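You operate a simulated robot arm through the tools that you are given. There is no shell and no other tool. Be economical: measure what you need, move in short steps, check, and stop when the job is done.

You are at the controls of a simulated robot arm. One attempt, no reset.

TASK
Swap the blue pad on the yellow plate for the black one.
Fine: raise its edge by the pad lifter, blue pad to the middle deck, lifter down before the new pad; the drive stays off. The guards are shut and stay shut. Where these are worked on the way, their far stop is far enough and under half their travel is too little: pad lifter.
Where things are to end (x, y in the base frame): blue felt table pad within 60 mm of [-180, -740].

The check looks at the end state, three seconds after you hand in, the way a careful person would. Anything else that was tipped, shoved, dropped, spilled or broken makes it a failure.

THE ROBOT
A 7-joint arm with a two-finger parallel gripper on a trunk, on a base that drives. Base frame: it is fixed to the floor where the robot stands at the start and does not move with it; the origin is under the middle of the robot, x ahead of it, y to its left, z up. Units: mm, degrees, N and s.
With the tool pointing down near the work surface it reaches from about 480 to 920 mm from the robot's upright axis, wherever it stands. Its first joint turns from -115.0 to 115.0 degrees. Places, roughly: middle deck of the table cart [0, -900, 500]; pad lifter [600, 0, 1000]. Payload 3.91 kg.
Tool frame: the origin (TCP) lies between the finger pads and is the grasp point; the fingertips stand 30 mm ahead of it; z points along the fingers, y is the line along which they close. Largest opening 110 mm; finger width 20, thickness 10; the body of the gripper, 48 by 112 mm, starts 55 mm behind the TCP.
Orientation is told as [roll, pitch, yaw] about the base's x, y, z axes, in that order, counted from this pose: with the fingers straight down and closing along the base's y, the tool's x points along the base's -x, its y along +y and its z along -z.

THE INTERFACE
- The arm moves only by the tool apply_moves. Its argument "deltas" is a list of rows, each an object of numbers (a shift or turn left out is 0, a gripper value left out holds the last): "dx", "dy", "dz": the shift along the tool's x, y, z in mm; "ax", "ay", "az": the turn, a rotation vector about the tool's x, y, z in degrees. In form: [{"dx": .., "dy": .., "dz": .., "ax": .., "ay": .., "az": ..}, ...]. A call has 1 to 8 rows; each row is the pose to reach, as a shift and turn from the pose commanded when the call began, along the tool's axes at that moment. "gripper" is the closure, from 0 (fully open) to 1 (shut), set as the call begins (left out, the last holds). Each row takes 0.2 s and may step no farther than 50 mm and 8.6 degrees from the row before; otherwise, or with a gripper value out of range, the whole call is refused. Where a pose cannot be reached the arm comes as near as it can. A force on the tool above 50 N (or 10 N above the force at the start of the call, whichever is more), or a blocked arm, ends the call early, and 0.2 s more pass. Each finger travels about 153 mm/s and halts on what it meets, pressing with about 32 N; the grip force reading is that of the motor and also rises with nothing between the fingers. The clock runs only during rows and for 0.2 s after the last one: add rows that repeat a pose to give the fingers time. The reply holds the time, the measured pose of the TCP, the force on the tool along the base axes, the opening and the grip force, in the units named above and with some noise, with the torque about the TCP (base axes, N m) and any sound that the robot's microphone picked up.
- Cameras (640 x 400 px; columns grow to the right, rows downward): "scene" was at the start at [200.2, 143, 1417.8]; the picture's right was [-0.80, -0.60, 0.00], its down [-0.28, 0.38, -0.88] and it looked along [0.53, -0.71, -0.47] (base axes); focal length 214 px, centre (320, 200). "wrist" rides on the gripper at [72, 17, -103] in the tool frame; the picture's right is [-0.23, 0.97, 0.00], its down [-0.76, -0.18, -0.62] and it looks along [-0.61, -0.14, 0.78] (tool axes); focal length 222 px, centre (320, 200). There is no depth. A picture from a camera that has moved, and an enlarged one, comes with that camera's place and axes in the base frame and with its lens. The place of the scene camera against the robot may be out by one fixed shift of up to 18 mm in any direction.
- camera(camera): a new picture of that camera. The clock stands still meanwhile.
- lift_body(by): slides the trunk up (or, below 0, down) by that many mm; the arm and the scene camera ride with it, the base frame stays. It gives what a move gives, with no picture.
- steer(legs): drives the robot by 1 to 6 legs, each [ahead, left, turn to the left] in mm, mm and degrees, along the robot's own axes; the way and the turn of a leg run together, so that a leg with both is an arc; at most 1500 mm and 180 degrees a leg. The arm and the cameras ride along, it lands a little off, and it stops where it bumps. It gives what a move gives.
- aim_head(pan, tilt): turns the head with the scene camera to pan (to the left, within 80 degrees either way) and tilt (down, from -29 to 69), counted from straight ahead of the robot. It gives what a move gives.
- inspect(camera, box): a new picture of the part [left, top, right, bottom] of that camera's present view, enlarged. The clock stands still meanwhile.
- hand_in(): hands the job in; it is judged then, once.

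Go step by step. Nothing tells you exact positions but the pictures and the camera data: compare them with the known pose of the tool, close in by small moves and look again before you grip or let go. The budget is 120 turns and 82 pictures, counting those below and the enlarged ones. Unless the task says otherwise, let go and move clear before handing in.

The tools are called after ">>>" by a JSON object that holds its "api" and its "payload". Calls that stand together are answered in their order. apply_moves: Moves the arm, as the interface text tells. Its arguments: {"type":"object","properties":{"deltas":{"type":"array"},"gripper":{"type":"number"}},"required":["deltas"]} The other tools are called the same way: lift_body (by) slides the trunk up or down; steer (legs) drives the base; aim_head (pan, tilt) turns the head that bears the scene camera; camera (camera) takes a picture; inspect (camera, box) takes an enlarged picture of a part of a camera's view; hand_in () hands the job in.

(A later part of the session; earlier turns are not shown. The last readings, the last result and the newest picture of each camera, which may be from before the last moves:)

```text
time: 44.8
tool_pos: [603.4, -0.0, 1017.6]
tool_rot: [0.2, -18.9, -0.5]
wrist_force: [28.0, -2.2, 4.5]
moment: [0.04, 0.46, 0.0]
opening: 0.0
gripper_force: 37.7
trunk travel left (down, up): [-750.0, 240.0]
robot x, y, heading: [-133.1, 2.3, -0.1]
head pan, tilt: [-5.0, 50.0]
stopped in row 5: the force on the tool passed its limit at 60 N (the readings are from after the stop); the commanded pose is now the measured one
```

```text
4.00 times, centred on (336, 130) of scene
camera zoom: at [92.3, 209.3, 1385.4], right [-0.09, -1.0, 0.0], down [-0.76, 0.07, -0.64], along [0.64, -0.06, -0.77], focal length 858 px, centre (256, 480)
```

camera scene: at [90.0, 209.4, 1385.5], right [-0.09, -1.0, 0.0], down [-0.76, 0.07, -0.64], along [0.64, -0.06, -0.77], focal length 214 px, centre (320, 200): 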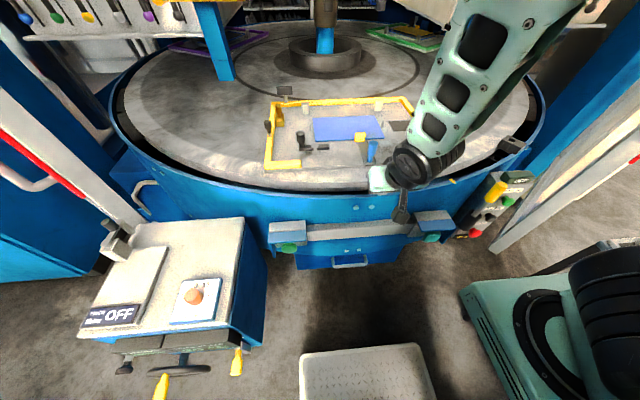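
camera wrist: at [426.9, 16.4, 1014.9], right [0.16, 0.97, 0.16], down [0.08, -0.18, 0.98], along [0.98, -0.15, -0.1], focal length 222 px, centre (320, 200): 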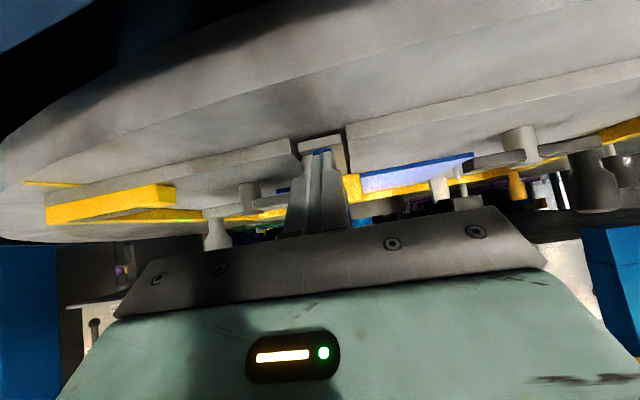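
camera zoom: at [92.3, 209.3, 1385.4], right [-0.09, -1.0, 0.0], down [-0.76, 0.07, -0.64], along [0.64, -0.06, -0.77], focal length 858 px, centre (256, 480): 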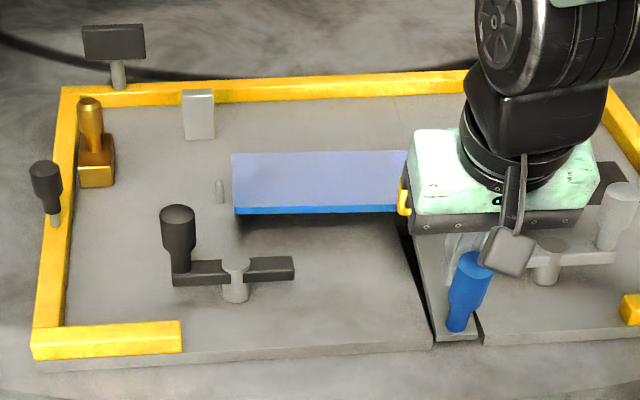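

The pad edge is well up and the pull hit a hard stop (60 N), so this may be the lifter's far stop. I ease off slightly and see whether it stays.

>>> {"api": "apply_moves", "payload": {"deltas": [{"dx": -4}, {"dx": -8}, {"dx": -12}]}}

>>> {"api": "inspect", "payload": {"camera": "scene", "box": [256, 80, 416, 180]}}

>>> {"api": "inspect", "payload": {"camera": "wrist", "box": [200, 20, 440, 200]}}

```text
time: 45.6
tool_pos: [608.6, 0.8, 1019.8]
tool_rot: [0.0, -18.2, -0.4]
wrist_force: [-0.2, 0.5, 0.1]
moment: [0.01, -0.02, 0.04]
opening: 12.3
gripper_force: 0.1
trunk travel left (down, up): [-750.0, 240.0]
robot x, y, heading: [-133.3, -1.9, 0.2]
head pan, tilt: [-5.0, 50.0]
```

```text
4.00 times, centred on (336, 130) of scene
camera zoom: at [90.3, 209.4, 1385.5], right [-0.09, -1.0, 0.0], down [-0.76, 0.07, -0.64], along [0.64, -0.06, -0.77], focal length 858 px, centre (256, 480)
```

zoom: 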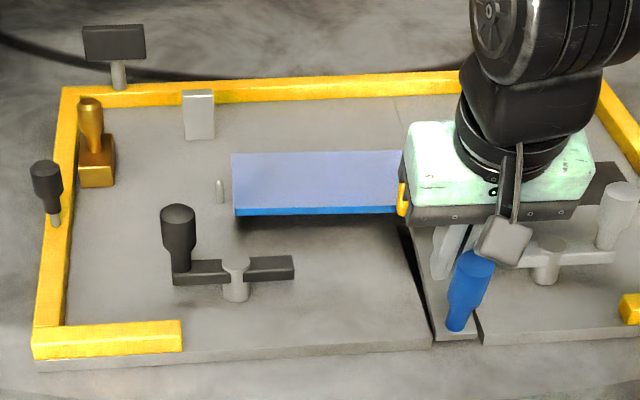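

```text
2.22 times, centred on (320, 110) of wrist
camera zoom: at [506.8, 17.1, 1095.1], right [0.22, 0.97, 0.07], down [0.53, -0.18, 0.83], along [0.82, -0.15, -0.55], focal length 494 px, centre (320, 400)
```

zoom: 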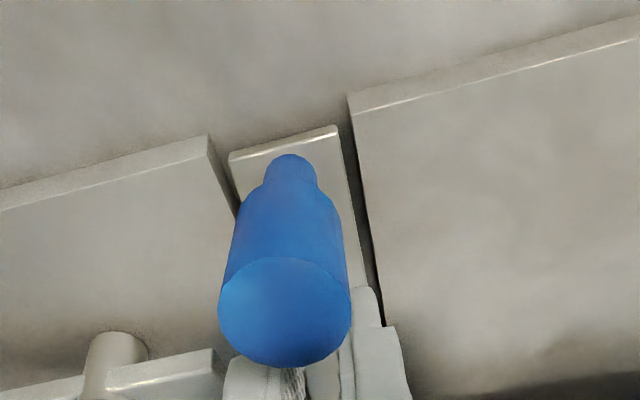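

No contact force and the edge stays up: the lifter holds at its stop. I withdraw along the tool axis and look at the raised tab.

>>> {"api": "apply_moves", "payload": {"deltas": [{"dx": -3, "dz": -20}, {"dx": -3, "dz": -50}, {"dx": -3, "dz": -90}, {"dx": 10, "dz": -130, "ay": 6}, {"dx": 30, "dz": -160, "ay": 12}, {"dx": 50, "dz": -170, "ay": 18.2}]}}

>>> {"api": "inspect", "payload": {"camera": "scene", "box": [256, 80, 416, 180]}}

>>> {"api": "camera", "payload": {"camera": "wrist"}}

```text
time: 47.0
tool_pos: [508.0, 0.8, 1166.2]
tool_rot: [0.1, 0.1, -0.4]
wrist_force: [-0.9, 0.1, -1.3]
moment: [0.01, 0.01, 0.01]
opening: 12.0
gripper_force: 0.0
trunk travel left (down, up): [-750.0, 240.0]
robot x, y, heading: [-133.9, 4.3, -0.1]
head pan, tilt: [-5.0, 50.0]
```

```text
4.00 times, centred on (336, 130) of scene
camera zoom: at [90.7, 209.4, 1385.5], right [-0.09, -1.0, 0.0], down [-0.76, 0.07, -0.64], along [0.64, -0.06, -0.77], focal length 858 px, centre (256, 480)
```

zoom: 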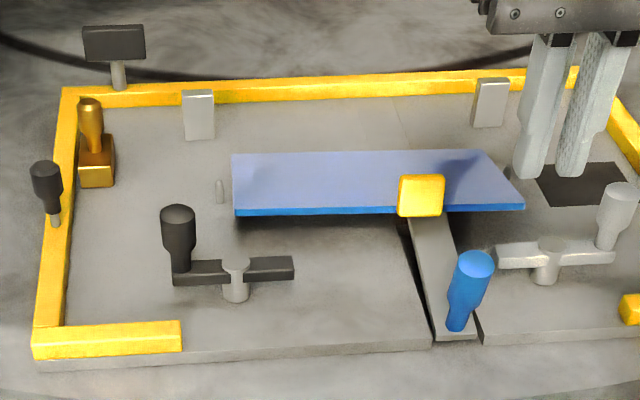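

```text
44 pictures are left
camera wrist: at [435.7, 16.4, 1270.1], right [0.23, 0.97, 0.0], down [0.76, -0.18, 0.62], along [0.61, -0.14, -0.78], focal length 222 px, centre (320, 200)
```

wrist: 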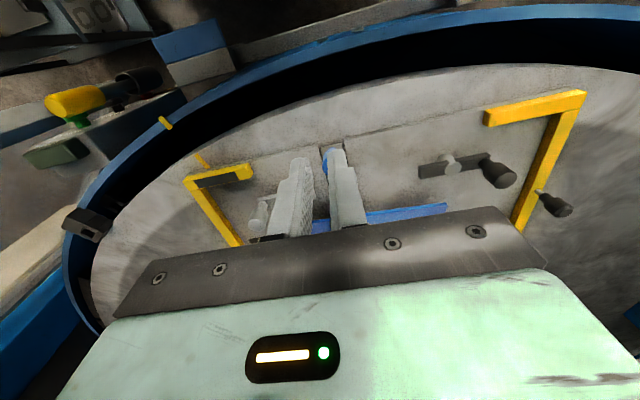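

The lifter is up and holding, with the tab now near [688,11,1018]. I open the fingers and look closely at the tab before choosing the grip.

>>> {"api": "apply_moves", "payload": {"deltas": [{"dx": -40, "dy": 3, "dz": 10}, {"dx": -80, "dy": 6, "dz": 25}, {"dx": -120, "dy": 10, "dz": 35}, {"dx": -120, "dy": 10, "dz": 35}], "gripper": 0}}

>>> {"api": "inspect", "payload": {"camera": "wrist", "box": [200, 60, 440, 240]}}

```text
time: 48.0
tool_pos: [629.0, 9.4, 1127.8]
tool_rot: [0.1, -0.1, -0.4]
wrist_force: [-0.1, -0.6, -0.1]
moment: [-0.02, -0.02, -0.02]
opening: 110.0
gripper_force: 0.0
trunk travel left (down, up): [-750.0, 240.0]
robot x, y, heading: [-133.1, 1.5, -0.2]
head pan, tilt: [-5.0, 50.0]
```

```text
2.22 times, centred on (320, 150) of wrist
camera zoom: at [556.9, 26.9, 1232.1], right [0.23, 0.97, 0.0], down [0.76, -0.18, 0.62], along [0.61, -0.14, -0.78], focal length 494 px, centre (320, 311)
```

zoom: 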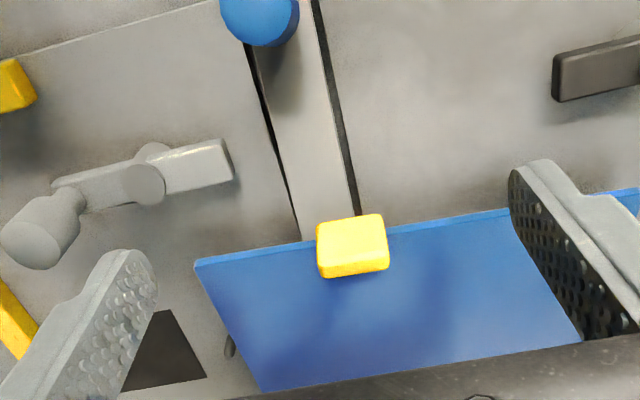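

The tab is a ~34 mm wide block on the pad's near edge at [687,13,1018]. Before choosing the grip angle I look at the cart, now that the arm is out of the way.

>>> {"api": "aim_head", "payload": {"pan": -80, "tilt": 40}}

>>> {"api": "camera", "payload": {"camera": "scene"}}

```text
time: 49.4
tool_pos: [628.2, 10.8, 1128.3]
tool_rot: [0.2, -0.1, -0.4]
wrist_force: [0.2, 0.9, -0.1]
moment: [0.0, -0.01, 0.02]
opening: 110.0
gripper_force: 0.1
trunk travel left (down, up): [-750.0, 240.0]
robot x, y, heading: [-130.7, 3.2, 0.0]
head pan, tilt: [-80.0, 40.0]
```

```text
42 pictures are left
camera scene: at [28.7, 132.4, 1399.7], right [-0.98, -0.17, 0.0], down [-0.11, 0.63, -0.77], along [0.13, -0.75, -0.64], focal length 214 px, centre (320, 200)
```

scene: 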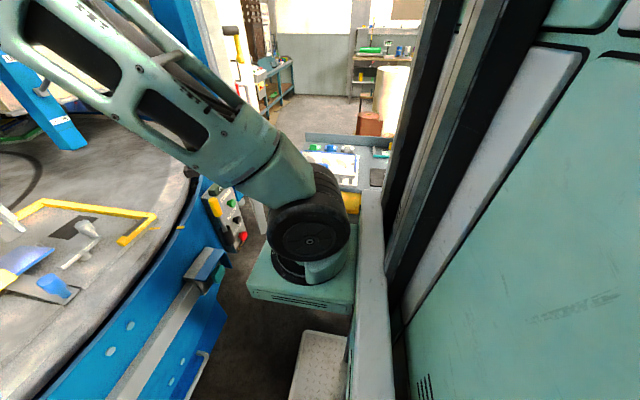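

From the earlier wrist view, the cart's top deck is at z≈870 with its near lip at y≈−628, and the black pad is centred about [-170,-737]. I'll tilt the tool 35° and approach the blue pad's tab, stopping short to look.

>>> {"api": "apply_moves", "payload": {"deltas": [{"dx": -3, "dy": 1, "dz": 9, "ay": -7}, {"dx": -6, "dy": 1, "dz": 18, "ay": -14}, {"dx": -9, "dy": 2, "dz": 27, "ay": -21}, {"dx": -12, "dy": 2, "dz": 36, "ay": -28}, {"dx": -15, "dy": 3, "dz": 43, "ay": -35}], "gripper": 0.4}}

>>> {"api": "inspect", "payload": {"camera": "wrist", "box": [216, 60, 424, 240]}}

>>> {"api": "aim_head", "payload": {"pan": -5, "tilt": 50}}

>>> {"api": "inspect", "payload": {"camera": "scene", "box": [316, 80, 412, 140]}}

```text
time: 50.6
tool_pos: [643.2, 13.2, 1087.6]
tool_rot: [0.3, -35.2, -0.5]
wrist_force: [-0.8, 0.3, -0.6]
moment: [0.01, 0.0, -0.01]
opening: 65.9
gripper_force: 0.1
trunk travel left (down, up): [-750.0, 240.0]
robot x, y, heading: [-130.3, -1.6, -0.3]
head pan, tilt: [-80.0, 40.0]
```

```text
2.22 times, centred on (320, 150) of wrist
camera zoom: at [524.3, 29.9, 1130.6], right [0.19, 0.97, 0.13], down [0.26, -0.18, 0.95], along [0.95, -0.15, -0.29], focal length 494 px, centre (320, 311)
```

zoom: 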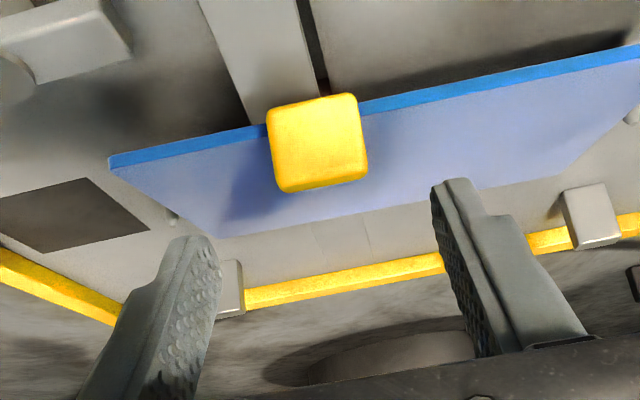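

```text
time: 52.1
tool_pos: [642.0, 12.6, 1087.1]
tool_rot: [0.1, -35.0, -0.4]
wrist_force: [0.4, 0.4, -0.4]
moment: [0.02, 0.01, 0.04]
opening: 66.2
gripper_force: 0.1
trunk travel left (down, up): [-750.0, 240.0]
robot x, y, heading: [-133.8, -5.8, -0.1]
head pan, tilt: [-5.0, 50.0]
```

```text
6.67 times, centred on (364, 110) of scene
camera zoom: at [90.6, 209.3, 1385.6], right [-0.09, -1.0, 0.0], down [-0.76, 0.07, -0.64], along [0.64, -0.06, -0.77], focal length 1430 px, centre (27, 800)
```

zoom: 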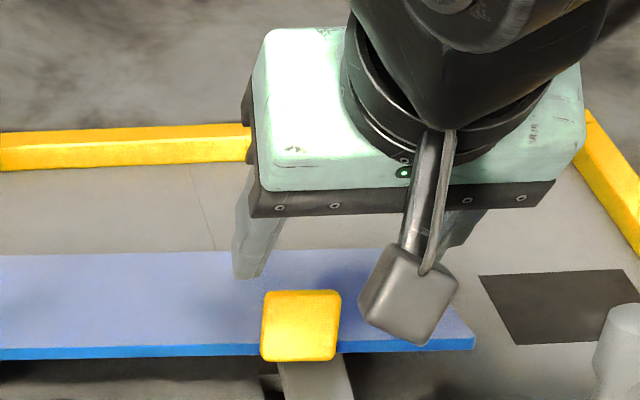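

The tab is an upright block, about 34 wide and 28 high (z 1003–1033). I slide straight in along the tool axis.

>>> {"api": "apply_moves", "payload": {"deltas": [{"dz": 25, "dy": -1}, {"dz": 45, "dy": -1}, {"dz": 62, "dy": -1}]}}

>>> {"api": "inspect", "payload": {"camera": "wrist", "box": [216, 60, 424, 240]}}

>>> {"api": "inspect", "payload": {"camera": "scene", "box": [316, 80, 412, 140]}}

```text
time: 52.9
tool_pos: [678.3, 10.8, 1037.1]
tool_rot: [0.1, -35.1, -0.4]
wrist_force: [0.2, 0.8, 0.9]
moment: [0.0, 0.02, 0.03]
opening: 65.9
gripper_force: 0.0
trunk travel left (down, up): [-750.0, 240.0]
robot x, y, heading: [-130.8, 1.6, -0.3]
head pan, tilt: [-5.0, 50.0]
```

```text
2.22 times, centred on (320, 150) of wrist
camera zoom: at [559.4, 27.6, 1081.0], right [0.19, 0.97, 0.13], down [0.26, -0.18, 0.95], along [0.95, -0.15, -0.29], focal length 494 px, centre (320, 311)
```

zoom: 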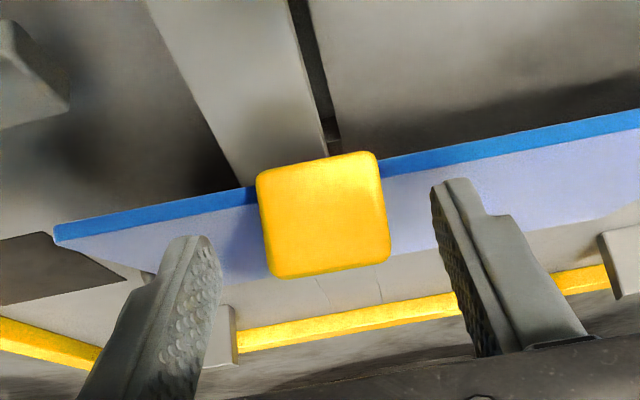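

```text
6.67 times, centred on (364, 110) of scene
camera zoom: at [90.3, 209.3, 1385.6], right [-0.09, -1.0, 0.0], down [-0.76, 0.07, -0.64], along [0.64, -0.06, -0.77], focal length 1430 px, centre (27, 800)
```

zoom: 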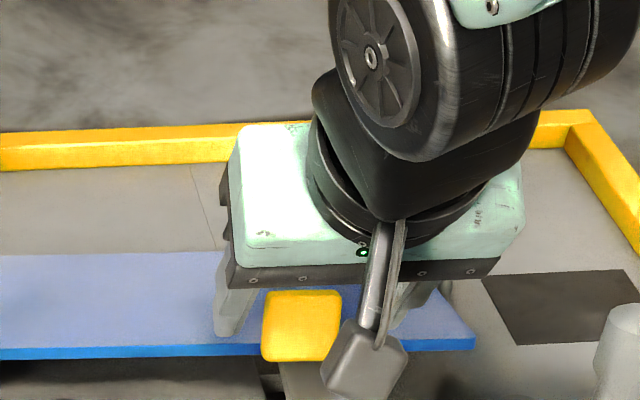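

The fingers flank the tab evenly. I close and check the grip.

>>> {"api": "apply_moves", "payload": {"deltas": [{"dz": 1}, {"dz": 1}, {"dz": 1}], "gripper": 1}}

>>> {"api": "inspect", "payload": {"camera": "wrist", "box": [216, 60, 424, 240]}}

```text
time: 53.7
tool_pos: [678.6, 10.6, 1036.3]
tool_rot: [0.2, -35.2, -0.5]
wrist_force: [0.4, 0.6, 2.2]
moment: [0.02, -0.32, -0.12]
opening: 35.0
gripper_force: 31.8
trunk travel left (down, up): [-750.0, 240.0]
robot x, y, heading: [-131.5, 1.2, -0.0]
head pan, tilt: [-5.0, 50.0]
```

```text
2.22 times, centred on (320, 150) of wrist
camera zoom: at [560.7, 27.6, 1080.1], right [0.19, 0.97, 0.13], down [0.26, -0.18, 0.95], along [0.95, -0.15, -0.29], focal length 494 px, centre (320, 311)
```

zoom: 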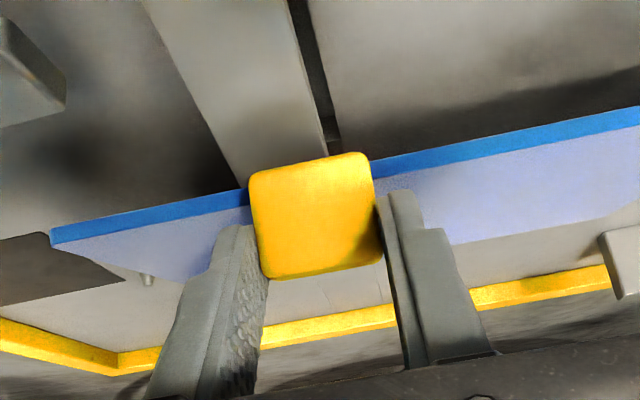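

Gripped (35 mm). I lift straight up and check how the pad hangs.

>>> {"api": "apply_moves", "payload": {"deltas": [{"dx": -6, "dz": -8}, {"dx": -17, "dz": -25}, {"dx": -35, "dz": -49}, {"dx": -52, "dz": -74}]}}

>>> {"api": "camera", "payload": {"camera": "scene"}}

>>> {"api": "inspect", "payload": {"camera": "wrist", "box": [216, 60, 424, 240]}}

```text
time: 54.7
tool_pos: [680.6, 12.6, 1125.3]
tool_rot: [0.1, -35.2, -0.4]
wrist_force: [0.9, -0.4, -0.4]
moment: [0.0, -0.01, -0.01]
opening: 0.0
gripper_force: 32.1
trunk travel left (down, up): [-750.0, 240.0]
robot x, y, heading: [-135.0, 0.9, -0.0]
head pan, tilt: [-5.0, 50.0]
```

```text
36 pictures are left
camera scene: at [90.9, 209.5, 1385.5], right [-0.09, -1.0, 0.0], down [-0.76, 0.07, -0.64], along [0.64, -0.06, -0.77], focal length 214 px, centre (320, 200)
```

scene: 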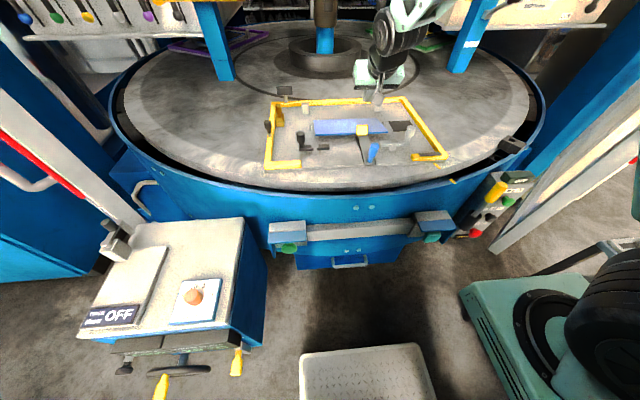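

```text
2.22 times, centred on (320, 150) of wrist
camera zoom: at [561.2, 28.3, 1169.5], right [0.19, 0.97, 0.13], down [0.26, -0.18, 0.95], along [0.95, -0.15, -0.29], focal length 494 px, centre (320, 311)
```

zoom: 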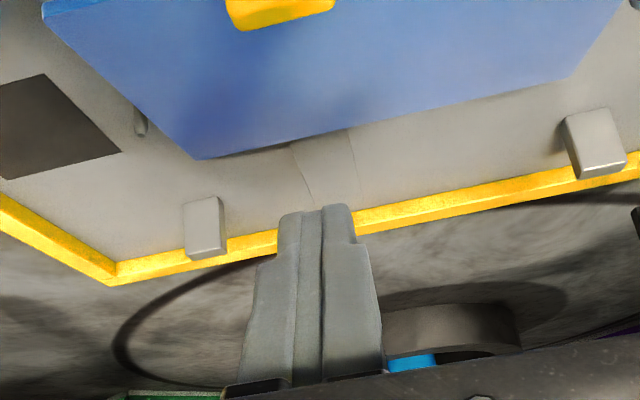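

The fingers slipped off the tab during the lift, so the pad is still on the raised lifter. I'll retry steeper and deeper, feeling for contact with the pad.

>>> {"api": "apply_moves", "payload": {"deltas": [{"dx": 17, "dy": -1, "dz": 8, "ay": 7.5}, {"dx": 34, "dy": -1, "dz": 15, "ay": 15}, {"dx": 34, "dy": -1, "dz": 15, "ay": 15}], "gripper": 0.4}}

>>> {"api": "inspect", "payload": {"camera": "wrist", "box": [216, 60, 424, 240]}}

```text
time: 55.5
tool_pos: [660.1, 10.2, 1095.7]
tool_rot: [0.1, -20.0, -0.5]
wrist_force: [-0.7, 0.0, -0.6]
moment: [0.03, -0.03, 0.0]
opening: 65.9
gripper_force: 0.1
trunk travel left (down, up): [-750.0, 240.0]
robot x, y, heading: [-133.7, -0.6, 0.1]
head pan, tilt: [-5.0, 50.0]
```

```text
2.22 times, centred on (320, 150) of wrist
camera zoom: at [557.6, 27.2, 1167.4], right [0.22, 0.97, 0.08], down [0.5, -0.18, 0.85], along [0.84, -0.15, -0.53], focal length 494 px, centre (320, 311)
```

zoom: 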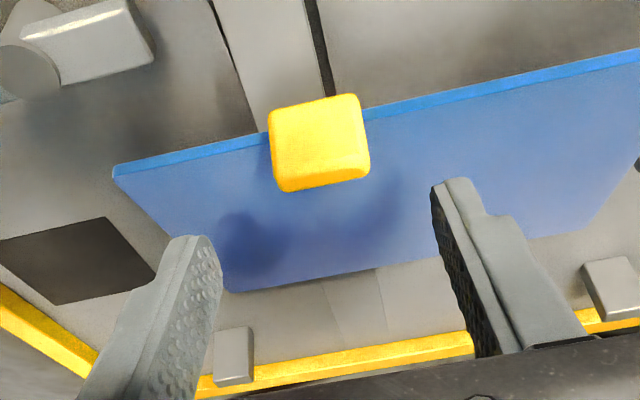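

>>> {"api": "apply_moves", "payload": {"deltas": [{"dx": 3, "dy": 0.5, "dz": 30}, {"dx": 5, "dy": 0.5, "dz": 50}, {"dx": 6, "dy": 0.5, "dz": 61}, {"dx": 6, "dy": 0.5, "dz": 61}]}}

>>> {"api": "apply_moves", "payload": {"deltas": [{"dz": 2}, {"dz": 4}, {"dz": 4}]}}

>>> {"api": "inspect", "payload": {"camera": "wrist", "box": [216, 60, 424, 240]}}

```text
time: 56.5
tool_pos: [674.2, 10.1, 1035.9]
tool_rot: [0.1, -20.1, -0.4]
wrist_force: [1.0, 0.1, 0.6]
moment: [-0.03, 0.03, -0.01]
opening: 65.8
gripper_force: 0.0
trunk travel left (down, up): [-750.0, 240.0]
robot x, y, heading: [-132.6, 1.2, 0.0]
head pan, tilt: [-5.0, 50.0]
```

```text
time: 57.3
tool_pos: [676.4, 10.8, 1032.0]
tool_rot: [0.1, -20.1, -0.4]
wrist_force: [-0.7, 0.1, 0.2]
moment: [0.0, -0.02, -0.03]
opening: 66.2
gripper_force: 0.1
trunk travel left (down, up): [-750.0, 240.0]
robot x, y, heading: [-131.5, 1.6, 0.2]
head pan, tilt: [-5.0, 50.0]
```

```text
2.22 times, centred on (320, 150) of wrist
camera zoom: at [573.1, 27.8, 1104.5], right [0.22, 0.97, 0.08], down [0.5, -0.18, 0.85], along [0.84, -0.15, -0.53], focal length 494 px, centre (320, 311)
```

zoom: 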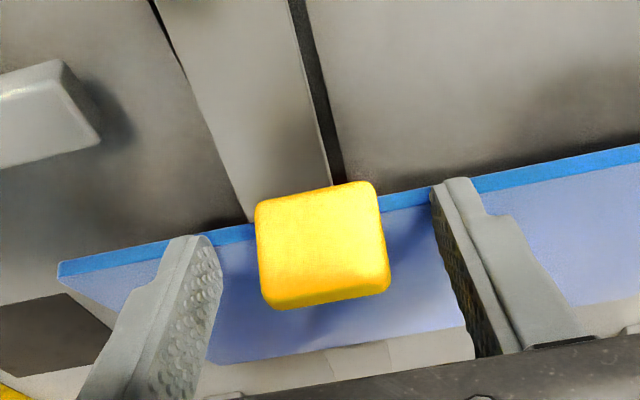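

>>> {"api": "apply_moves", "payload": {"deltas": [{"dz": 4}, {"dz": 4}, {"dz": 4}, {"dz": 4}], "gripper": 1}}

>>> {"api": "apply_moves", "payload": {"deltas": [{"dx": -0.7, "dz": -2}, {"dx": -1.4, "dz": -4}, {"dx": -2, "dz": -6}, {"dx": -3, "dz": -8}]}}

```text
time: 58.3
tool_pos: [677.3, 11.0, 1029.4]
tool_rot: [0.1, -20.1, -0.4]
wrist_force: [0.1, 0.2, 9.6]
moment: [-0.32, -1.08, -0.04]
opening: 35.2
gripper_force: 32.7
trunk travel left (down, up): [-750.0, 240.0]
robot x, y, heading: [-133.4, -0.6, -0.2]
head pan, tilt: [-5.0, 50.0]
```

```text
time: 59.3
tool_pos: [677.8, 12.3, 1035.1]
tool_rot: [0.1, -20.0, -0.3]
wrist_force: [-0.1, 0.1, -0.5]
moment: [0.0, 0.07, -0.03]
opening: 35.5
gripper_force: 32.1
trunk travel left (down, up): [-750.0, 240.0]
robot x, y, heading: [-127.6, -2.3, 0.0]
head pan, tilt: [-5.0, 50.0]
```

>>> {"api": "apply_moves", "payload": {"deltas": [{"dx": -1, "dz": -3}, {"dx": -2, "dz": -6}, {"dx": -3, "dz": -9}, {"dx": -4, "dz": -12}]}}

>>> {"api": "inspect", "payload": {"camera": "scene", "box": [300, 80, 428, 160]}}

>>> {"api": "inspect", "payload": {"camera": "wrist", "box": [216, 60, 424, 240]}}

```text
time: 60.3
tool_pos: [678.4, 11.1, 1047.9]
tool_rot: [0.1, -20.1, -0.5]
wrist_force: [0.2, 0.2, -1.0]
moment: [-0.08, 0.06, 0.02]
opening: 35.5
gripper_force: 32.7
trunk travel left (down, up): [-750.0, 240.0]
robot x, y, heading: [-133.2, -0.4, -0.1]
head pan, tilt: [-5.0, 50.0]
```

```text
5.00 times, centred on (364, 120) of scene
camera zoom: at [90.7, 209.4, 1385.5], right [-0.09, -1.0, 0.0], down [-0.76, 0.07, -0.64], along [0.64, -0.06, -0.77], focal length 1072 px, centre (100, 600)
```

zoom: 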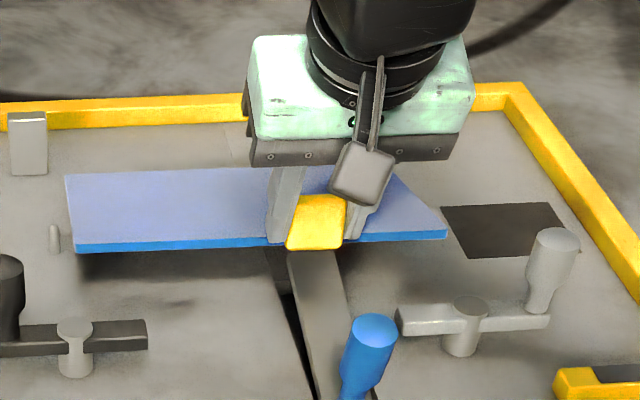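

```text
2.22 times, centred on (320, 150) of wrist
camera zoom: at [574.3, 28.0, 1121.7], right [0.22, 0.97, 0.08], down [0.5, -0.18, 0.85], along [0.84, -0.15, -0.53], focal length 494 px, centre (320, 311)
```

zoom: 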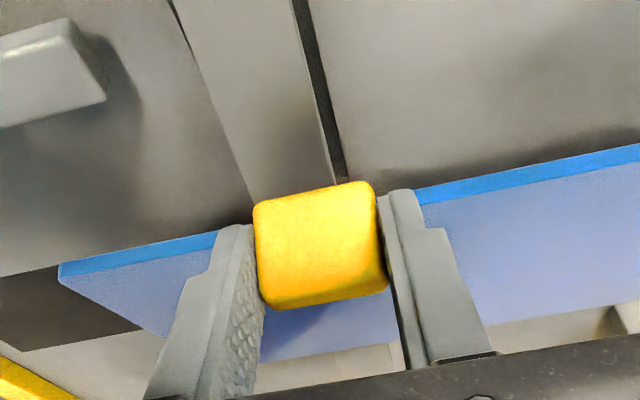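

The pad is now carried by the hand and tracks well. I lift slowly, clear of the plate's fittings.

>>> {"api": "apply_moves", "payload": {"deltas": [{"dx": -2, "dz": -5}, {"dx": -5, "dz": -14}, {"dx": -9, "dz": -25}, {"dx": -13, "dz": -36}, {"dx": -17, "dz": -47}, {"dx": -21, "dz": -58}, {"dx": -25, "dz": -69}, {"dx": -28, "dz": -76}]}}

>>> {"api": "camera", "payload": {"camera": "scene"}}

```text
time: 62.1
tool_pos: [677.4, 9.6, 1130.5]
tool_rot: [0.1, -20.0, -0.4]
wrist_force: [-0.9, -0.1, -0.6]
moment: [-0.01, 0.08, -0.01]
opening: 35.5
gripper_force: 32.0
trunk travel left (down, up): [-750.0, 240.0]
robot x, y, heading: [-134.4, 1.7, -0.0]
head pan, tilt: [-5.0, 50.0]
```

```text
30 pictures are left
camera scene: at [90.7, 209.4, 1385.5], right [-0.09, -1.0, 0.0], down [-0.76, 0.07, -0.64], along [0.64, -0.06, -0.77], focal length 214 px, centre (320, 200)
```

scene: 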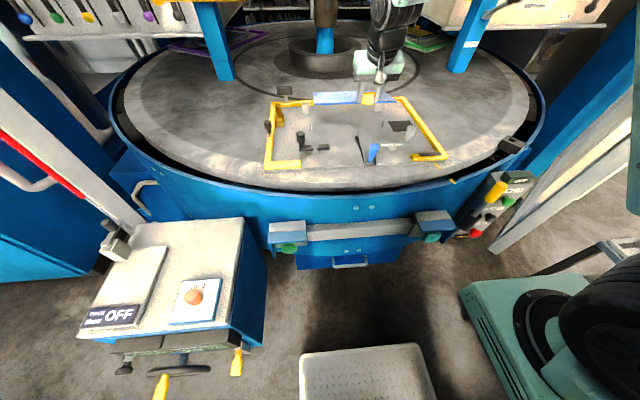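

The blue pad is firmly held. I retract and rise, then swing toward the cart on a tight arc.

>>> {"api": "apply_moves", "payload": {"deltas": [{"dx": 15, "dy": -3, "dz": -25}, {"dx": 45, "dy": -8, "dz": -55}, {"dx": 75, "dy": -13, "dz": -85}, {"dx": 105, "dy": -18, "dz": -117}, {"dx": 135, "dy": -23, "dz": -149}, {"dx": 164, "dy": -28, "dz": -181}, {"dx": 194, "dy": -33, "dz": -212}, {"dx": 219, "dy": -37, "dz": -239}]}}

```text
time: 63.9
tool_pos: [389.5, -23.8, 1276.9]
tool_rot: [0.0, -20.1, -0.3]
wrist_force: [1.0, -0.3, -1.3]
moment: [-0.04, 0.11, -0.03]
opening: 35.7
gripper_force: 31.9
trunk travel left (down, up): [-750.0, 240.0]
robot x, y, heading: [-133.5, 1.1, -0.1]
head pan, tilt: [-5.0, 50.0]
```

>>> {"api": "apply_moves", "payload": {"deltas": [{"dx": 4.3, "dy": -47, "dz": -1.6, "ax": 1.78, "az": 4.89}, {"dx": 12.7, "dy": -93.4, "dz": -4.6, "ax": 3.56, "az": 9.78}, {"dx": 24.9, "dy": -138.9, "dz": -9.1, "ax": 5.34, "az": 14.66}, {"dx": 41, "dy": -183, "dz": -14.9, "ax": 7.11, "az": 19.55}, {"dx": 60.7, "dy": -225.3, "dz": -22.1, "ax": 8.89, "az": 24.44}, {"dx": 84, "dy": -265.5, "dz": -30.6, "ax": 10.67, "az": 29.33}, {"dx": 110.6, "dy": -303.4, "dz": -40.3, "ax": 12.45, "az": 34.2}, {"dx": 140.3, "dy": -338.5, "dz": -51.1, "ax": 14.23, "az": 39.1}]}}

```text
time: 65.7
tool_pos: [259.8, -374.4, 1240.7]
tool_rot: [0.2, -19.8, -40.7]
wrist_force: [0.4, 1.0, -0.9]
moment: [0.02, 0.09, 0.01]
opening: 35.6
gripper_force: 32.0
out of reach, approached as far as the arm can: row 1, 2, 3, 4, 5, 6, 7, 8
trunk travel left (down, up): [-750.0, 240.0]
robot x, y, heading: [-132.0, -1.4, 0.3]
head pan, tilt: [-5.0, 50.0]
```

>>> {"api": "apply_moves", "payload": {"deltas": [{"dx": 0, "dy": -48, "dz": 0, "ax": 1.71, "az": 4.7}, {"dx": 4.1, "dy": -96, "dz": -1.5, "ax": 3.42, "az": 9.4}, {"dx": 12.2, "dy": -143, "dz": -4.4, "ax": 5.13, "az": 14.1}, {"dx": 24, "dy": -189, "dz": -8.7, "ax": 6.84, "az": 18.8}, {"dx": 39.5, "dy": -234, "dz": -14.4, "ax": 8.55, "az": 23.5}, {"dx": 58.3, "dy": -277, "dz": -21.2, "ax": 10.26, "az": 28.2}, {"dx": 80.8, "dy": -318, "dz": -29.4, "ax": 11.97, "az": 32.9}, {"dx": 107, "dy": -356, "dz": -39, "ax": 13.7, "az": 37.6}]}}

>>> {"api": "camera", "payload": {"camera": "wrist"}}

```text
time: 67.5
tool_pos: [-63.9, -562.0, 1235.2]
tool_rot: [0.1, -19.9, -82.0]
wrist_force: [0.1, 0.0, -0.9]
moment: [0.04, 0.03, -0.02]
opening: 35.3
gripper_force: 32.5
trunk travel left (down, up): [-750.0, 240.0]
robot x, y, heading: [-130.9, 1.3, -0.1]
head pan, tilt: [-5.0, 50.0]
```

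```text
29 pictures are left
camera wrist: at [-61.5, -458.0, 1310.1], right [0.99, -0.08, 0.08], down [-0.11, -0.52, 0.85], along [-0.02, -0.85, -0.53], focal length 222 px, centre (320, 200)
```

wrist: 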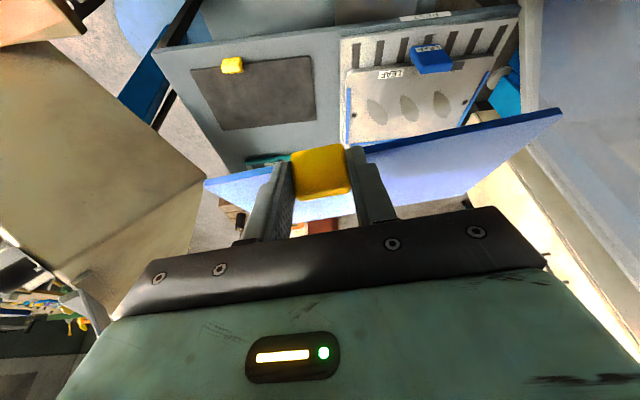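

The pad is held securely facing the cart, and the black pad's tab is at about [-194,-655,894]. I'll drive back and left to clear the pad from the cart before lowering, and level the pad.

>>> {"api": "steer", "payload": {"legs": [[-150, 170, 0]]}}

>>> {"api": "apply_moves", "payload": {"deltas": [{"ay": -6.5}, {"ay": -13}]}}

>>> {"api": "camera", "payload": {"camera": "wrist"}}

```text
time: 69.2
tool_pos: [-215.2, -393.2, 1237.4]
tool_rot: [0.1, -19.9, -82.0]
wrist_force: [-0.5, 0.6, -1.7]
moment: [0.05, 0.04, 0.0]
opening: 35.3
gripper_force: 32.1
trunk travel left (down, up): [-750.0, 240.0]
robot x, y, heading: [-284.7, 168.7, 0.0]
head pan, tilt: [-5.0, 50.0]
```

```text
time: 69.8
tool_pos: [-216.1, -393.3, 1237.4]
tool_rot: [0.0, -32.9, -82.0]
wrist_force: [0.1, -0.1, -0.7]
moment: [0.09, 0.03, 0.02]
opening: 35.4
gripper_force: 32.0
trunk travel left (down, up): [-750.0, 240.0]
robot x, y, heading: [-279.5, 169.1, -0.4]
head pan, tilt: [-5.0, 50.0]
```

```text
28 pictures are left
camera wrist: at [-214.6, -275.6, 1284.9], right [0.99, -0.05, 0.12], down [-0.13, -0.32, 0.94], along [-0.01, -0.95, -0.33], focal length 222 px, centre (320, 200)
```

wrist: 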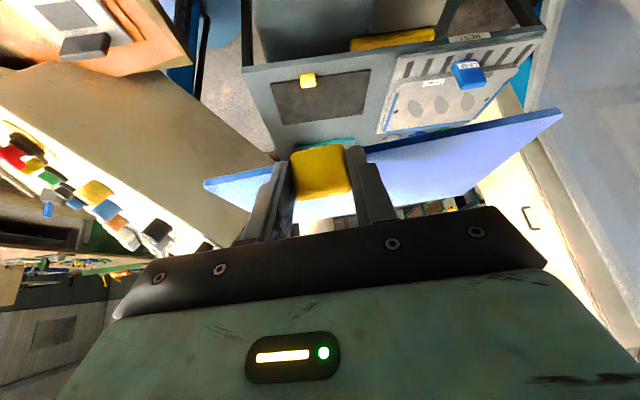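

There is a beige structure to the left in this (upside-down) view that I need to understand before moving in. I enlarge it.

>>> {"api": "inspect", "payload": {"camera": "wrist", "box": [0, 0, 400, 250]}}

```text
1.60 times, centred on (200, 125) of wrist
camera zoom: at [-214.6, -275.6, 1284.9], right [0.99, -0.05, 0.12], down [-0.13, -0.32, 0.94], along [-0.01, -0.95, -0.33], focal length 355 px, centre (512, 320)
```

zoom: 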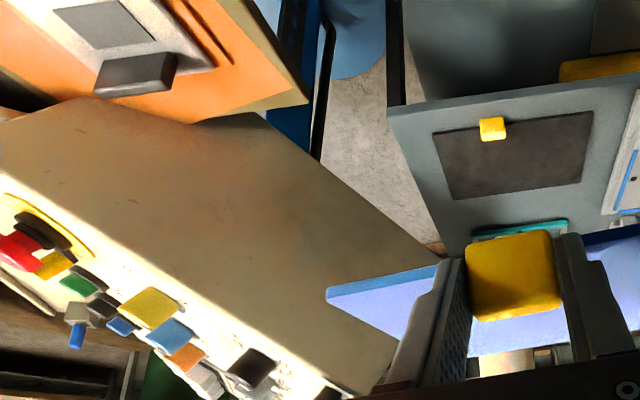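

It's a cabinet and an orange-topped box left of the cart, with a floor gap in between; my column at x≈−216 is clear. I square the tool to the cart and lower the trunk in front of it.

>>> {"api": "apply_moves", "payload": {"deltas": [{"ax": 2.2, "az": 3.35}, {"ax": 4.36, "az": 6.7}]}}

>>> {"api": "lift_body", "payload": {"by": -300}}

>>> {"api": "camera", "payload": {"camera": "wrist"}}

```text
time: 70.4
tool_pos: [-216.5, -392.8, 1238.2]
tool_rot: [0.1, -32.8, -90.1]
wrist_force: [0.1, -0.2, -1.7]
moment: [0.07, 0.05, 0.03]
opening: 35.3
gripper_force: 32.2
trunk travel left (down, up): [-750.0, 240.0]
robot x, y, heading: [-285.6, 169.1, -0.1]
head pan, tilt: [-5.0, 50.0]
```

```text
time: 73.4
tool_pos: [-215.8, -392.8, 936.7]
tool_rot: [0.1, -32.9, -90.0]
wrist_force: [-0.4, 0.4, -0.1]
moment: [0.03, 0.01, -0.03]
opening: 35.4
gripper_force: 32.5
trunk travel left (down, up): [-450.0, 540.0]
robot x, y, heading: [-278.7, 171.0, -0.2]
head pan, tilt: [-5.0, 50.0]
```

```text
26 pictures are left
camera wrist: at [-198.4, -276.9, 985.2], right [0.97, -0.19, 0.12], down [-0.18, -0.3, 0.94], along [-0.14, -0.93, -0.33], focal length 222 px, centre (320, 200)
```

wrist: 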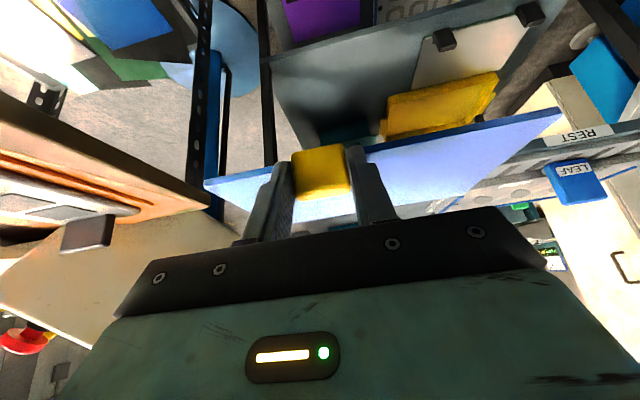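

I can see the middle deck: the left half (our spot) is empty, front edge near y −640, a yellow bar and board on the right half. I lower further and look again for deck height.

>>> {"api": "lift_body", "payload": {"by": -330}}

>>> {"api": "camera", "payload": {"camera": "wrist"}}

```text
time: 76.7
tool_pos: [-216.4, -393.7, 606.9]
tool_rot: [0.2, -32.9, -90.1]
wrist_force: [0.1, 0.7, -0.6]
moment: [0.05, 0.03, -0.01]
opening: 35.4
gripper_force: 32.0
trunk travel left (down, up): [-120.0, 870.0]
robot x, y, heading: [-283.0, 172.6, -0.3]
head pan, tilt: [-5.0, 50.0]
```

```text
25 pictures are left
camera wrist: at [-198.4, -276.8, 655.2], right [0.97, -0.19, 0.12], down [-0.18, -0.3, 0.94], along [-0.14, -0.93, -0.33], focal length 222 px, centre (320, 200)
```

wrist: 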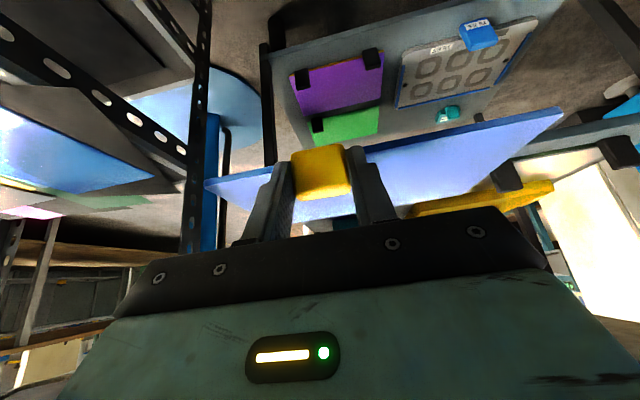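

Pad is level at z≈582 and its span fits the free spot. I drive 100 mm toward the cart, then extend the arm into the shelf at this height.

>>> {"api": "steer", "payload": {"legs": [[0, -100, 0]]}}

>>> {"api": "apply_moves", "payload": {"deltas": [{"dx": -25, "dz": 16}, {"dx": -50, "dz": 33}, {"dx": -75, "dz": 49}, {"dx": -100, "dz": 65}]}}

>>> {"api": "camera", "payload": {"camera": "wrist"}}

```text
time: 77.8
tool_pos: [-216.5, -493.1, 606.8]
tool_rot: [0.1, -32.9, -90.1]
wrist_force: [-0.7, 0.3, -1.0]
moment: [0.04, 0.02, 0.03]
opening: 35.5
gripper_force: 31.7
trunk travel left (down, up): [-120.0, 870.0]
robot x, y, heading: [-285.8, 68.4, 0.1]
head pan, tilt: [-5.0, 50.0]
```

```text
time: 78.8
tool_pos: [-215.8, -611.8, 606.9]
tool_rot: [0.0, -32.9, -90.0]
wrist_force: [0.4, -0.6, -0.5]
moment: [0.05, 0.04, 0.01]
opening: 34.9
gripper_force: 32.6
trunk travel left (down, up): [-120.0, 870.0]
robot x, y, heading: [-287.5, 70.5, -0.1]
head pan, tilt: [-5.0, 50.0]
```

```text
24 pictures are left
camera wrist: at [-198.2, -494.9, 655.6], right [0.97, -0.19, 0.12], down [-0.18, -0.3, 0.94], along [-0.14, -0.93, -0.33], focal length 222 px, centre (320, 200)
```

wrist: 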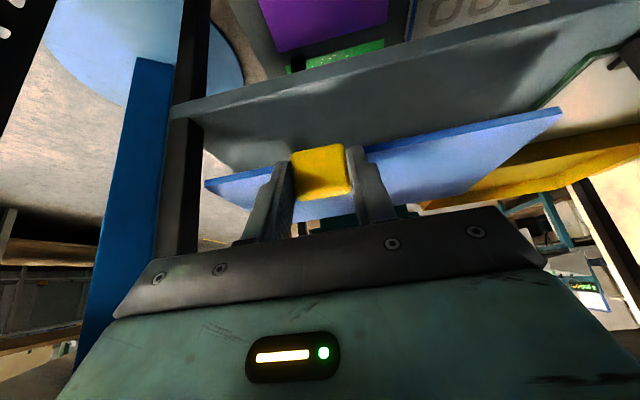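

The deck lip is at about y −636, z 510; the yellow tray's corner is ~15 mm from the pad's right edge, so I shift 8 mm left, go in the last 30 mm and descend.

>>> {"api": "apply_moves", "payload": {"deltas": [{"dx": -13, "dy": -8, "dz": 8}, {"dx": -25, "dy": -8, "dz": 16}, {"dx": -11, "dy": -8, "dz": 38}, {"dx": 0, "dy": -8, "dz": 55}, {"dx": 7, "dy": -8, "dz": 66}]}}

>>> {"api": "camera", "payload": {"camera": "wrist"}}

```text
time: 80.0
tool_pos: [-224.8, -641.0, 544.7]
tool_rot: [0.1, -32.9, -90.1]
wrist_force: [0.0, 0.2, -0.6]
moment: [0.06, 0.01, 0.02]
opening: 35.6
gripper_force: 31.7
trunk travel left (down, up): [-120.0, 870.0]
robot x, y, heading: [-285.6, 70.7, 0.2]
head pan, tilt: [-5.0, 50.0]
```

```text
23 pictures are left
camera wrist: at [-207.7, -524.7, 594.1], right [0.97, -0.19, 0.12], down [-0.18, -0.3, 0.94], along [-0.14, -0.93, -0.33], focal length 222 px, centre (320, 200)
```

wrist: 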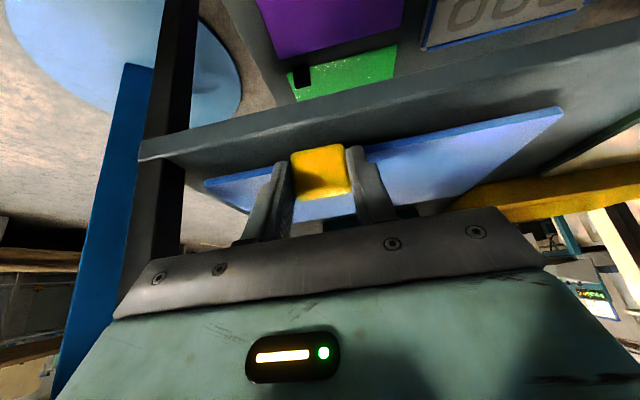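

>>> {"api": "apply_moves", "payload": {"deltas": [{"dx": 1.6, "dz": 2.5}, {"dx": 3.3, "dz": 5}, {"dx": 4.9, "dz": 7.5}, {"dx": 4.9, "dz": 7.5}]}}

>>> {"api": "apply_moves", "payload": {"deltas": [{"dx": 1.1, "dz": 1.7}, {"dx": 2.2, "dz": 3.4}, {"dx": 2.2, "dz": 3.4}]}}

```text
time: 81.0
tool_pos: [-224.6, -641.4, 538.7]
tool_rot: [0.1, -32.9, -90.1]
wrist_force: [-0.1, 0.6, -0.3]
moment: [0.09, 0.02, -0.01]
opening: 35.4
gripper_force: 31.9
trunk travel left (down, up): [-120.0, 870.0]
robot x, y, heading: [-284.3, 73.8, -0.2]
head pan, tilt: [-5.0, 50.0]
```

```text
time: 81.8
tool_pos: [-225.1, -641.7, 533.3]
tool_rot: [0.1, -32.7, -90.1]
wrist_force: [-0.7, 0.3, -0.9]
moment: [0.06, 0.03, 0.0]
opening: 35.5
gripper_force: 32.2
trunk travel left (down, up): [-120.0, 870.0]
robot x, y, heading: [-283.9, 70.2, -0.4]
head pan, tilt: [-5.0, 50.0]
```

>>> {"api": "apply_moves", "payload": {"deltas": [{"dx": 1.6, "dz": 2.5}, {"dx": 3.3, "dz": 5}, {"dx": 3.3, "dz": 5}]}}

>>> {"api": "inspect", "payload": {"camera": "wrist", "box": [140, 60, 396, 220]}}

```text
time: 82.6
tool_pos: [-224.7, -641.3, 530.8]
tool_rot: [0.0, -33.2, -90.1]
wrist_force: [1.6, 5.0, 21.1]
moment: [-0.03, -0.06, 0.05]
opening: 35.4
gripper_force: 32.1
trunk travel left (down, up): [-120.0, 870.0]
robot x, y, heading: [-284.3, 66.5, -0.1]
head pan, tilt: [-5.0, 50.0]
```

```text
2.50 times, centred on (268, 140) of wrist
camera zoom: at [-207.8, -525.2, 579.1], right [0.97, -0.19, 0.12], down [-0.18, -0.3, 0.94], along [-0.14, -0.94, -0.32], focal length 555 px, centre (450, 350)
```

zoom: 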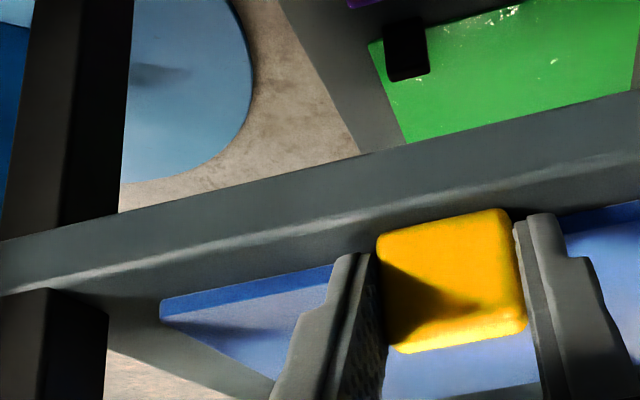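

Contact (21 N): the pad is on the deck, inside the edge. I ease off, release and back out along the tool axis.

>>> {"api": "apply_moves", "payload": {"deltas": [{"dx": -1.3, "dz": -2}, {"dx": -1.3, "dz": -2}]}}

>>> {"api": "apply_moves", "payload": {"deltas": [{"dz": 0}, {"dz": 0}, {"dz": -10}, {"dz": -30}, {"dz": -60}, {"dz": -100}, {"dz": -140}], "gripper": 0.4}}

>>> {"api": "camera", "payload": {"camera": "wrist"}}

```text
time: 83.2
tool_pos: [-225.4, -643.2, 531.2]
tool_rot: [0.0, -33.0, -90.0]
wrist_force: [-1.2, -7.1, 15.4]
moment: [-0.29, 0.06, -0.05]
opening: 35.2
gripper_force: 32.1
trunk travel left (down, up): [-120.0, 870.0]
robot x, y, heading: [-283.3, 69.0, -0.3]
head pan, tilt: [-5.0, 50.0]
```

```text
time: 84.8
tool_pos: [-223.2, -567.0, 648.7]
tool_rot: [0.1, -32.9, -90.0]
wrist_force: [0.6, -0.1, -0.4]
moment: [0.0, 0.02, -0.03]
opening: 66.0
gripper_force: 0.0
trunk travel left (down, up): [-120.0, 870.0]
robot x, y, heading: [-281.3, 70.2, -0.1]
head pan, tilt: [-5.0, 50.0]
```

```text
21 pictures are left
camera wrist: at [-206.4, -450.5, 696.7], right [0.97, -0.19, 0.12], down [-0.18, -0.3, 0.94], along [-0.14, -0.93, -0.33], focal length 222 px, centre (320, 200)
```

wrist: 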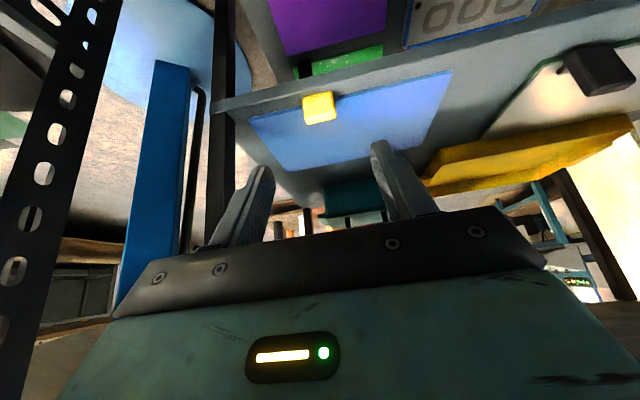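

The blue pad lies flat at about [-194,-722] on the middle deck. Now I retract, raise the trunk and return to the plate to put the lifter down.

>>> {"api": "apply_moves", "payload": {"deltas": [{"dx": 29, "dz": -19}, {"dx": 59, "dz": -38}]}}

>>> {"api": "steer", "payload": {"legs": [[0, 70, 0]]}}

>>> {"api": "lift_body", "payload": {"by": 630}}

```text
time: 85.4
tool_pos: [-223.0, -495.5, 645.5]
tool_rot: [0.1, -33.0, -90.1]
wrist_force: [1.1, -0.9, -0.3]
moment: [0.02, -0.06, 0.01]
opening: 65.9
gripper_force: 0.1
trunk travel left (down, up): [-120.0, 870.0]
robot x, y, heading: [-282.8, 69.3, 0.1]
head pan, tilt: [-5.0, 50.0]
```

```text
time: 86.4
tool_pos: [-222.8, -427.0, 646.1]
tool_rot: [0.1, -32.8, -90.1]
wrist_force: [0.0, 0.0, 0.6]
moment: [0.01, -0.01, 0.01]
opening: 65.9
gripper_force: 0.1
trunk travel left (down, up): [-120.0, 870.0]
robot x, y, heading: [-283.9, 141.5, -0.3]
head pan, tilt: [-5.0, 50.0]
```

```text
refused: 630 is not a number from -400 to 400
```

>>> {"api": "lift_body", "payload": {"by": 400}}

>>> {"api": "lift_body", "payload": {"by": 230}}

>>> {"api": "apply_moves", "payload": {"deltas": [{"dx": 6.2, "dy": 48.3, "dz": -4, "ax": -2.7, "az": -4.2}, {"dx": 15.8, "dy": 95.7, "dz": -10.2, "ax": -5.45, "az": -8.39}, {"dx": 28.9, "dy": 142, "dz": -18.8, "ax": -8.2, "az": -12.6}, {"dx": 45.3, "dy": 186.8, "dz": -29.4, "ax": -10.9, "az": -16.8}, {"dx": 64.9, "dy": 229.6, "dz": -42.2, "ax": -13.6, "az": -21}, {"dx": 87.7, "dy": 270.3, "dz": -57, "ax": -16.35, "az": -25.2}, {"dx": 113.3, "dy": 308.5, "dz": -73.6, "ax": -19.1, "az": -29.4}, {"dx": 141.5, "dy": 343.8, "dz": -91.9, "ax": -21.8, "az": -33.6}]}}

```text
time: 90.2
tool_pos: [-222.4, -426.0, 1046.4]
tool_rot: [0.1, -32.8, -90.0]
wrist_force: [1.1, -0.2, 0.0]
moment: [-0.03, 0.0, -0.01]
opening: 65.9
gripper_force: 0.1
trunk travel left (down, up): [-520.0, 470.0]
robot x, y, heading: [-282.7, 135.5, -0.0]
head pan, tilt: [-5.0, 50.0]
```

```text
time: 92.7
tool_pos: [-222.8, -426.0, 1276.7]
tool_rot: [0.0, -32.9, -90.1]
wrist_force: [0.3, 0.2, 0.6]
moment: [-0.03, 0.04, 0.02]
opening: 66.0
gripper_force: 0.0
trunk travel left (down, up): [-750.0, 240.0]
robot x, y, heading: [-284.2, 139.2, 0.1]
head pan, tilt: [-5.0, 50.0]
```

```text
time: 94.5
tool_pos: [138.5, -265.5, 1252.1]
tool_rot: [0.1, -33.1, -50.0]
wrist_force: [-0.8, -0.6, -0.6]
moment: [0.05, 0.0, 0.0]
opening: 65.9
gripper_force: 0.0
out of reach, approached as far as the arm can: row 7, 8
trunk travel left (down, up): [-750.0, 240.0]
robot x, y, heading: [-283.7, 142.0, -0.0]
head pan, tilt: [-5.0, 50.0]
```

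>>> {"api": "apply_moves", "payload": {"deltas": [{"dx": 16.9, "dy": 43, "dz": -11, "ax": -3.4, "az": -5.25}, {"dx": 33.8, "dy": 86, "dz": -22, "ax": -6.8, "az": -10.5}, {"dx": 50.7, "dy": 129, "dz": -33, "ax": -10.2, "az": -15.75}, {"dx": 67.6, "dy": 172, "dz": -44, "ax": -13.6, "az": -21}, {"dx": 84.5, "dy": 215, "dz": -55, "ax": -17, "az": -26.25}, {"dx": 101.4, "dy": 258, "dz": -66, "ax": -20.4, "az": -31.5}, {"dx": 118.3, "dy": 301, "dz": -77, "ax": -23.8, "az": -36.75}, {"dx": 135.4, "dy": 344, "dz": -88, "ax": -27.2, "az": -42}]}}

>>> {"api": "steer", "payload": {"legs": [[153, -141, 0]]}}

```text
time: 96.3
tool_pos: [298.9, 76.9, 1250.4]
tool_rot: [0.1, -33.0, 0.0]
wrist_force: [-0.5, -0.1, -0.1]
moment: [0.03, 0.02, -0.02]
opening: 65.9
gripper_force: 0.1
out of reach, approached as far as the arm can: row 1, 2, 3, 4, 5, 6
trunk travel left (down, up): [-750.0, 240.0]
robot x, y, heading: [-284.0, 139.5, 0.0]
head pan, tilt: [-5.0, 50.0]
```

```text
time: 97.9
tool_pos: [456.7, -61.2, 1251.1]
tool_rot: [-0.1, -33.0, 0.2]
wrist_force: [0.1, 0.8, -0.2]
moment: [0.0, 0.0, 0.01]
opening: 66.1
gripper_force: 0.1
trunk travel left (down, up): [-750.0, 240.0]
robot x, y, heading: [-128.5, 0.7, 0.2]
head pan, tilt: [-5.0, 50.0]
```

Back at the plate. I untilt, bring nearly-closed fingers to the robot side of the knob to push it forward.

>>> {"api": "apply_moves", "payload": {"deltas": [{"dx": 5, "dy": 12, "dz": 32, "ay": 6.6}, {"dx": 10, "dy": 24, "dz": 65, "ay": 13.2}, {"dx": 15, "dy": 36, "dz": 98, "ay": 19.8}, {"dx": 20, "dy": 48, "dz": 131, "ay": 26.4}, {"dx": 25, "dy": 61, "dz": 164, "ay": 33}], "gripper": 0.89}}

>>> {"api": "inspect", "payload": {"camera": "wrist", "box": [200, 20, 440, 200]}}

```text
time: 99.1
tool_pos: [524.2, -0.6, 1099.6]
tool_rot: [0.0, -0.1, 0.2]
wrist_force: [-0.9, -0.2, 0.4]
moment: [-0.02, -0.02, -0.04]
opening: 12.0
gripper_force: 0.0
trunk travel left (down, up): [-750.0, 240.0]
robot x, y, heading: [-126.4, 2.2, 0.3]
head pan, tilt: [-5.0, 50.0]
```

```text
2.22 times, centred on (320, 110) of wrist
camera zoom: at [451.8, 16.4, 1203.9], right [0.22, 0.97, 0.0], down [0.76, -0.18, 0.62], along [0.61, -0.14, -0.78], focal length 494 px, centre (320, 400)
```

zoom: 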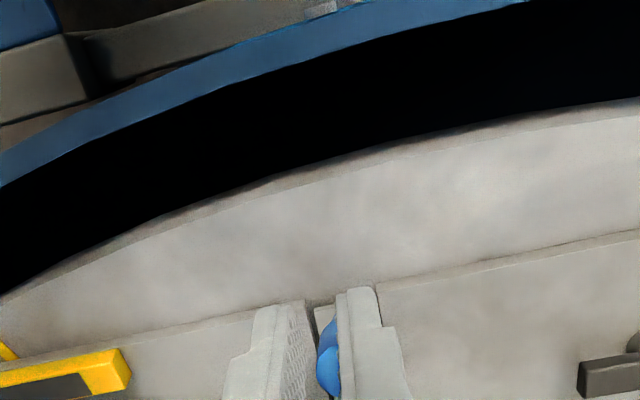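

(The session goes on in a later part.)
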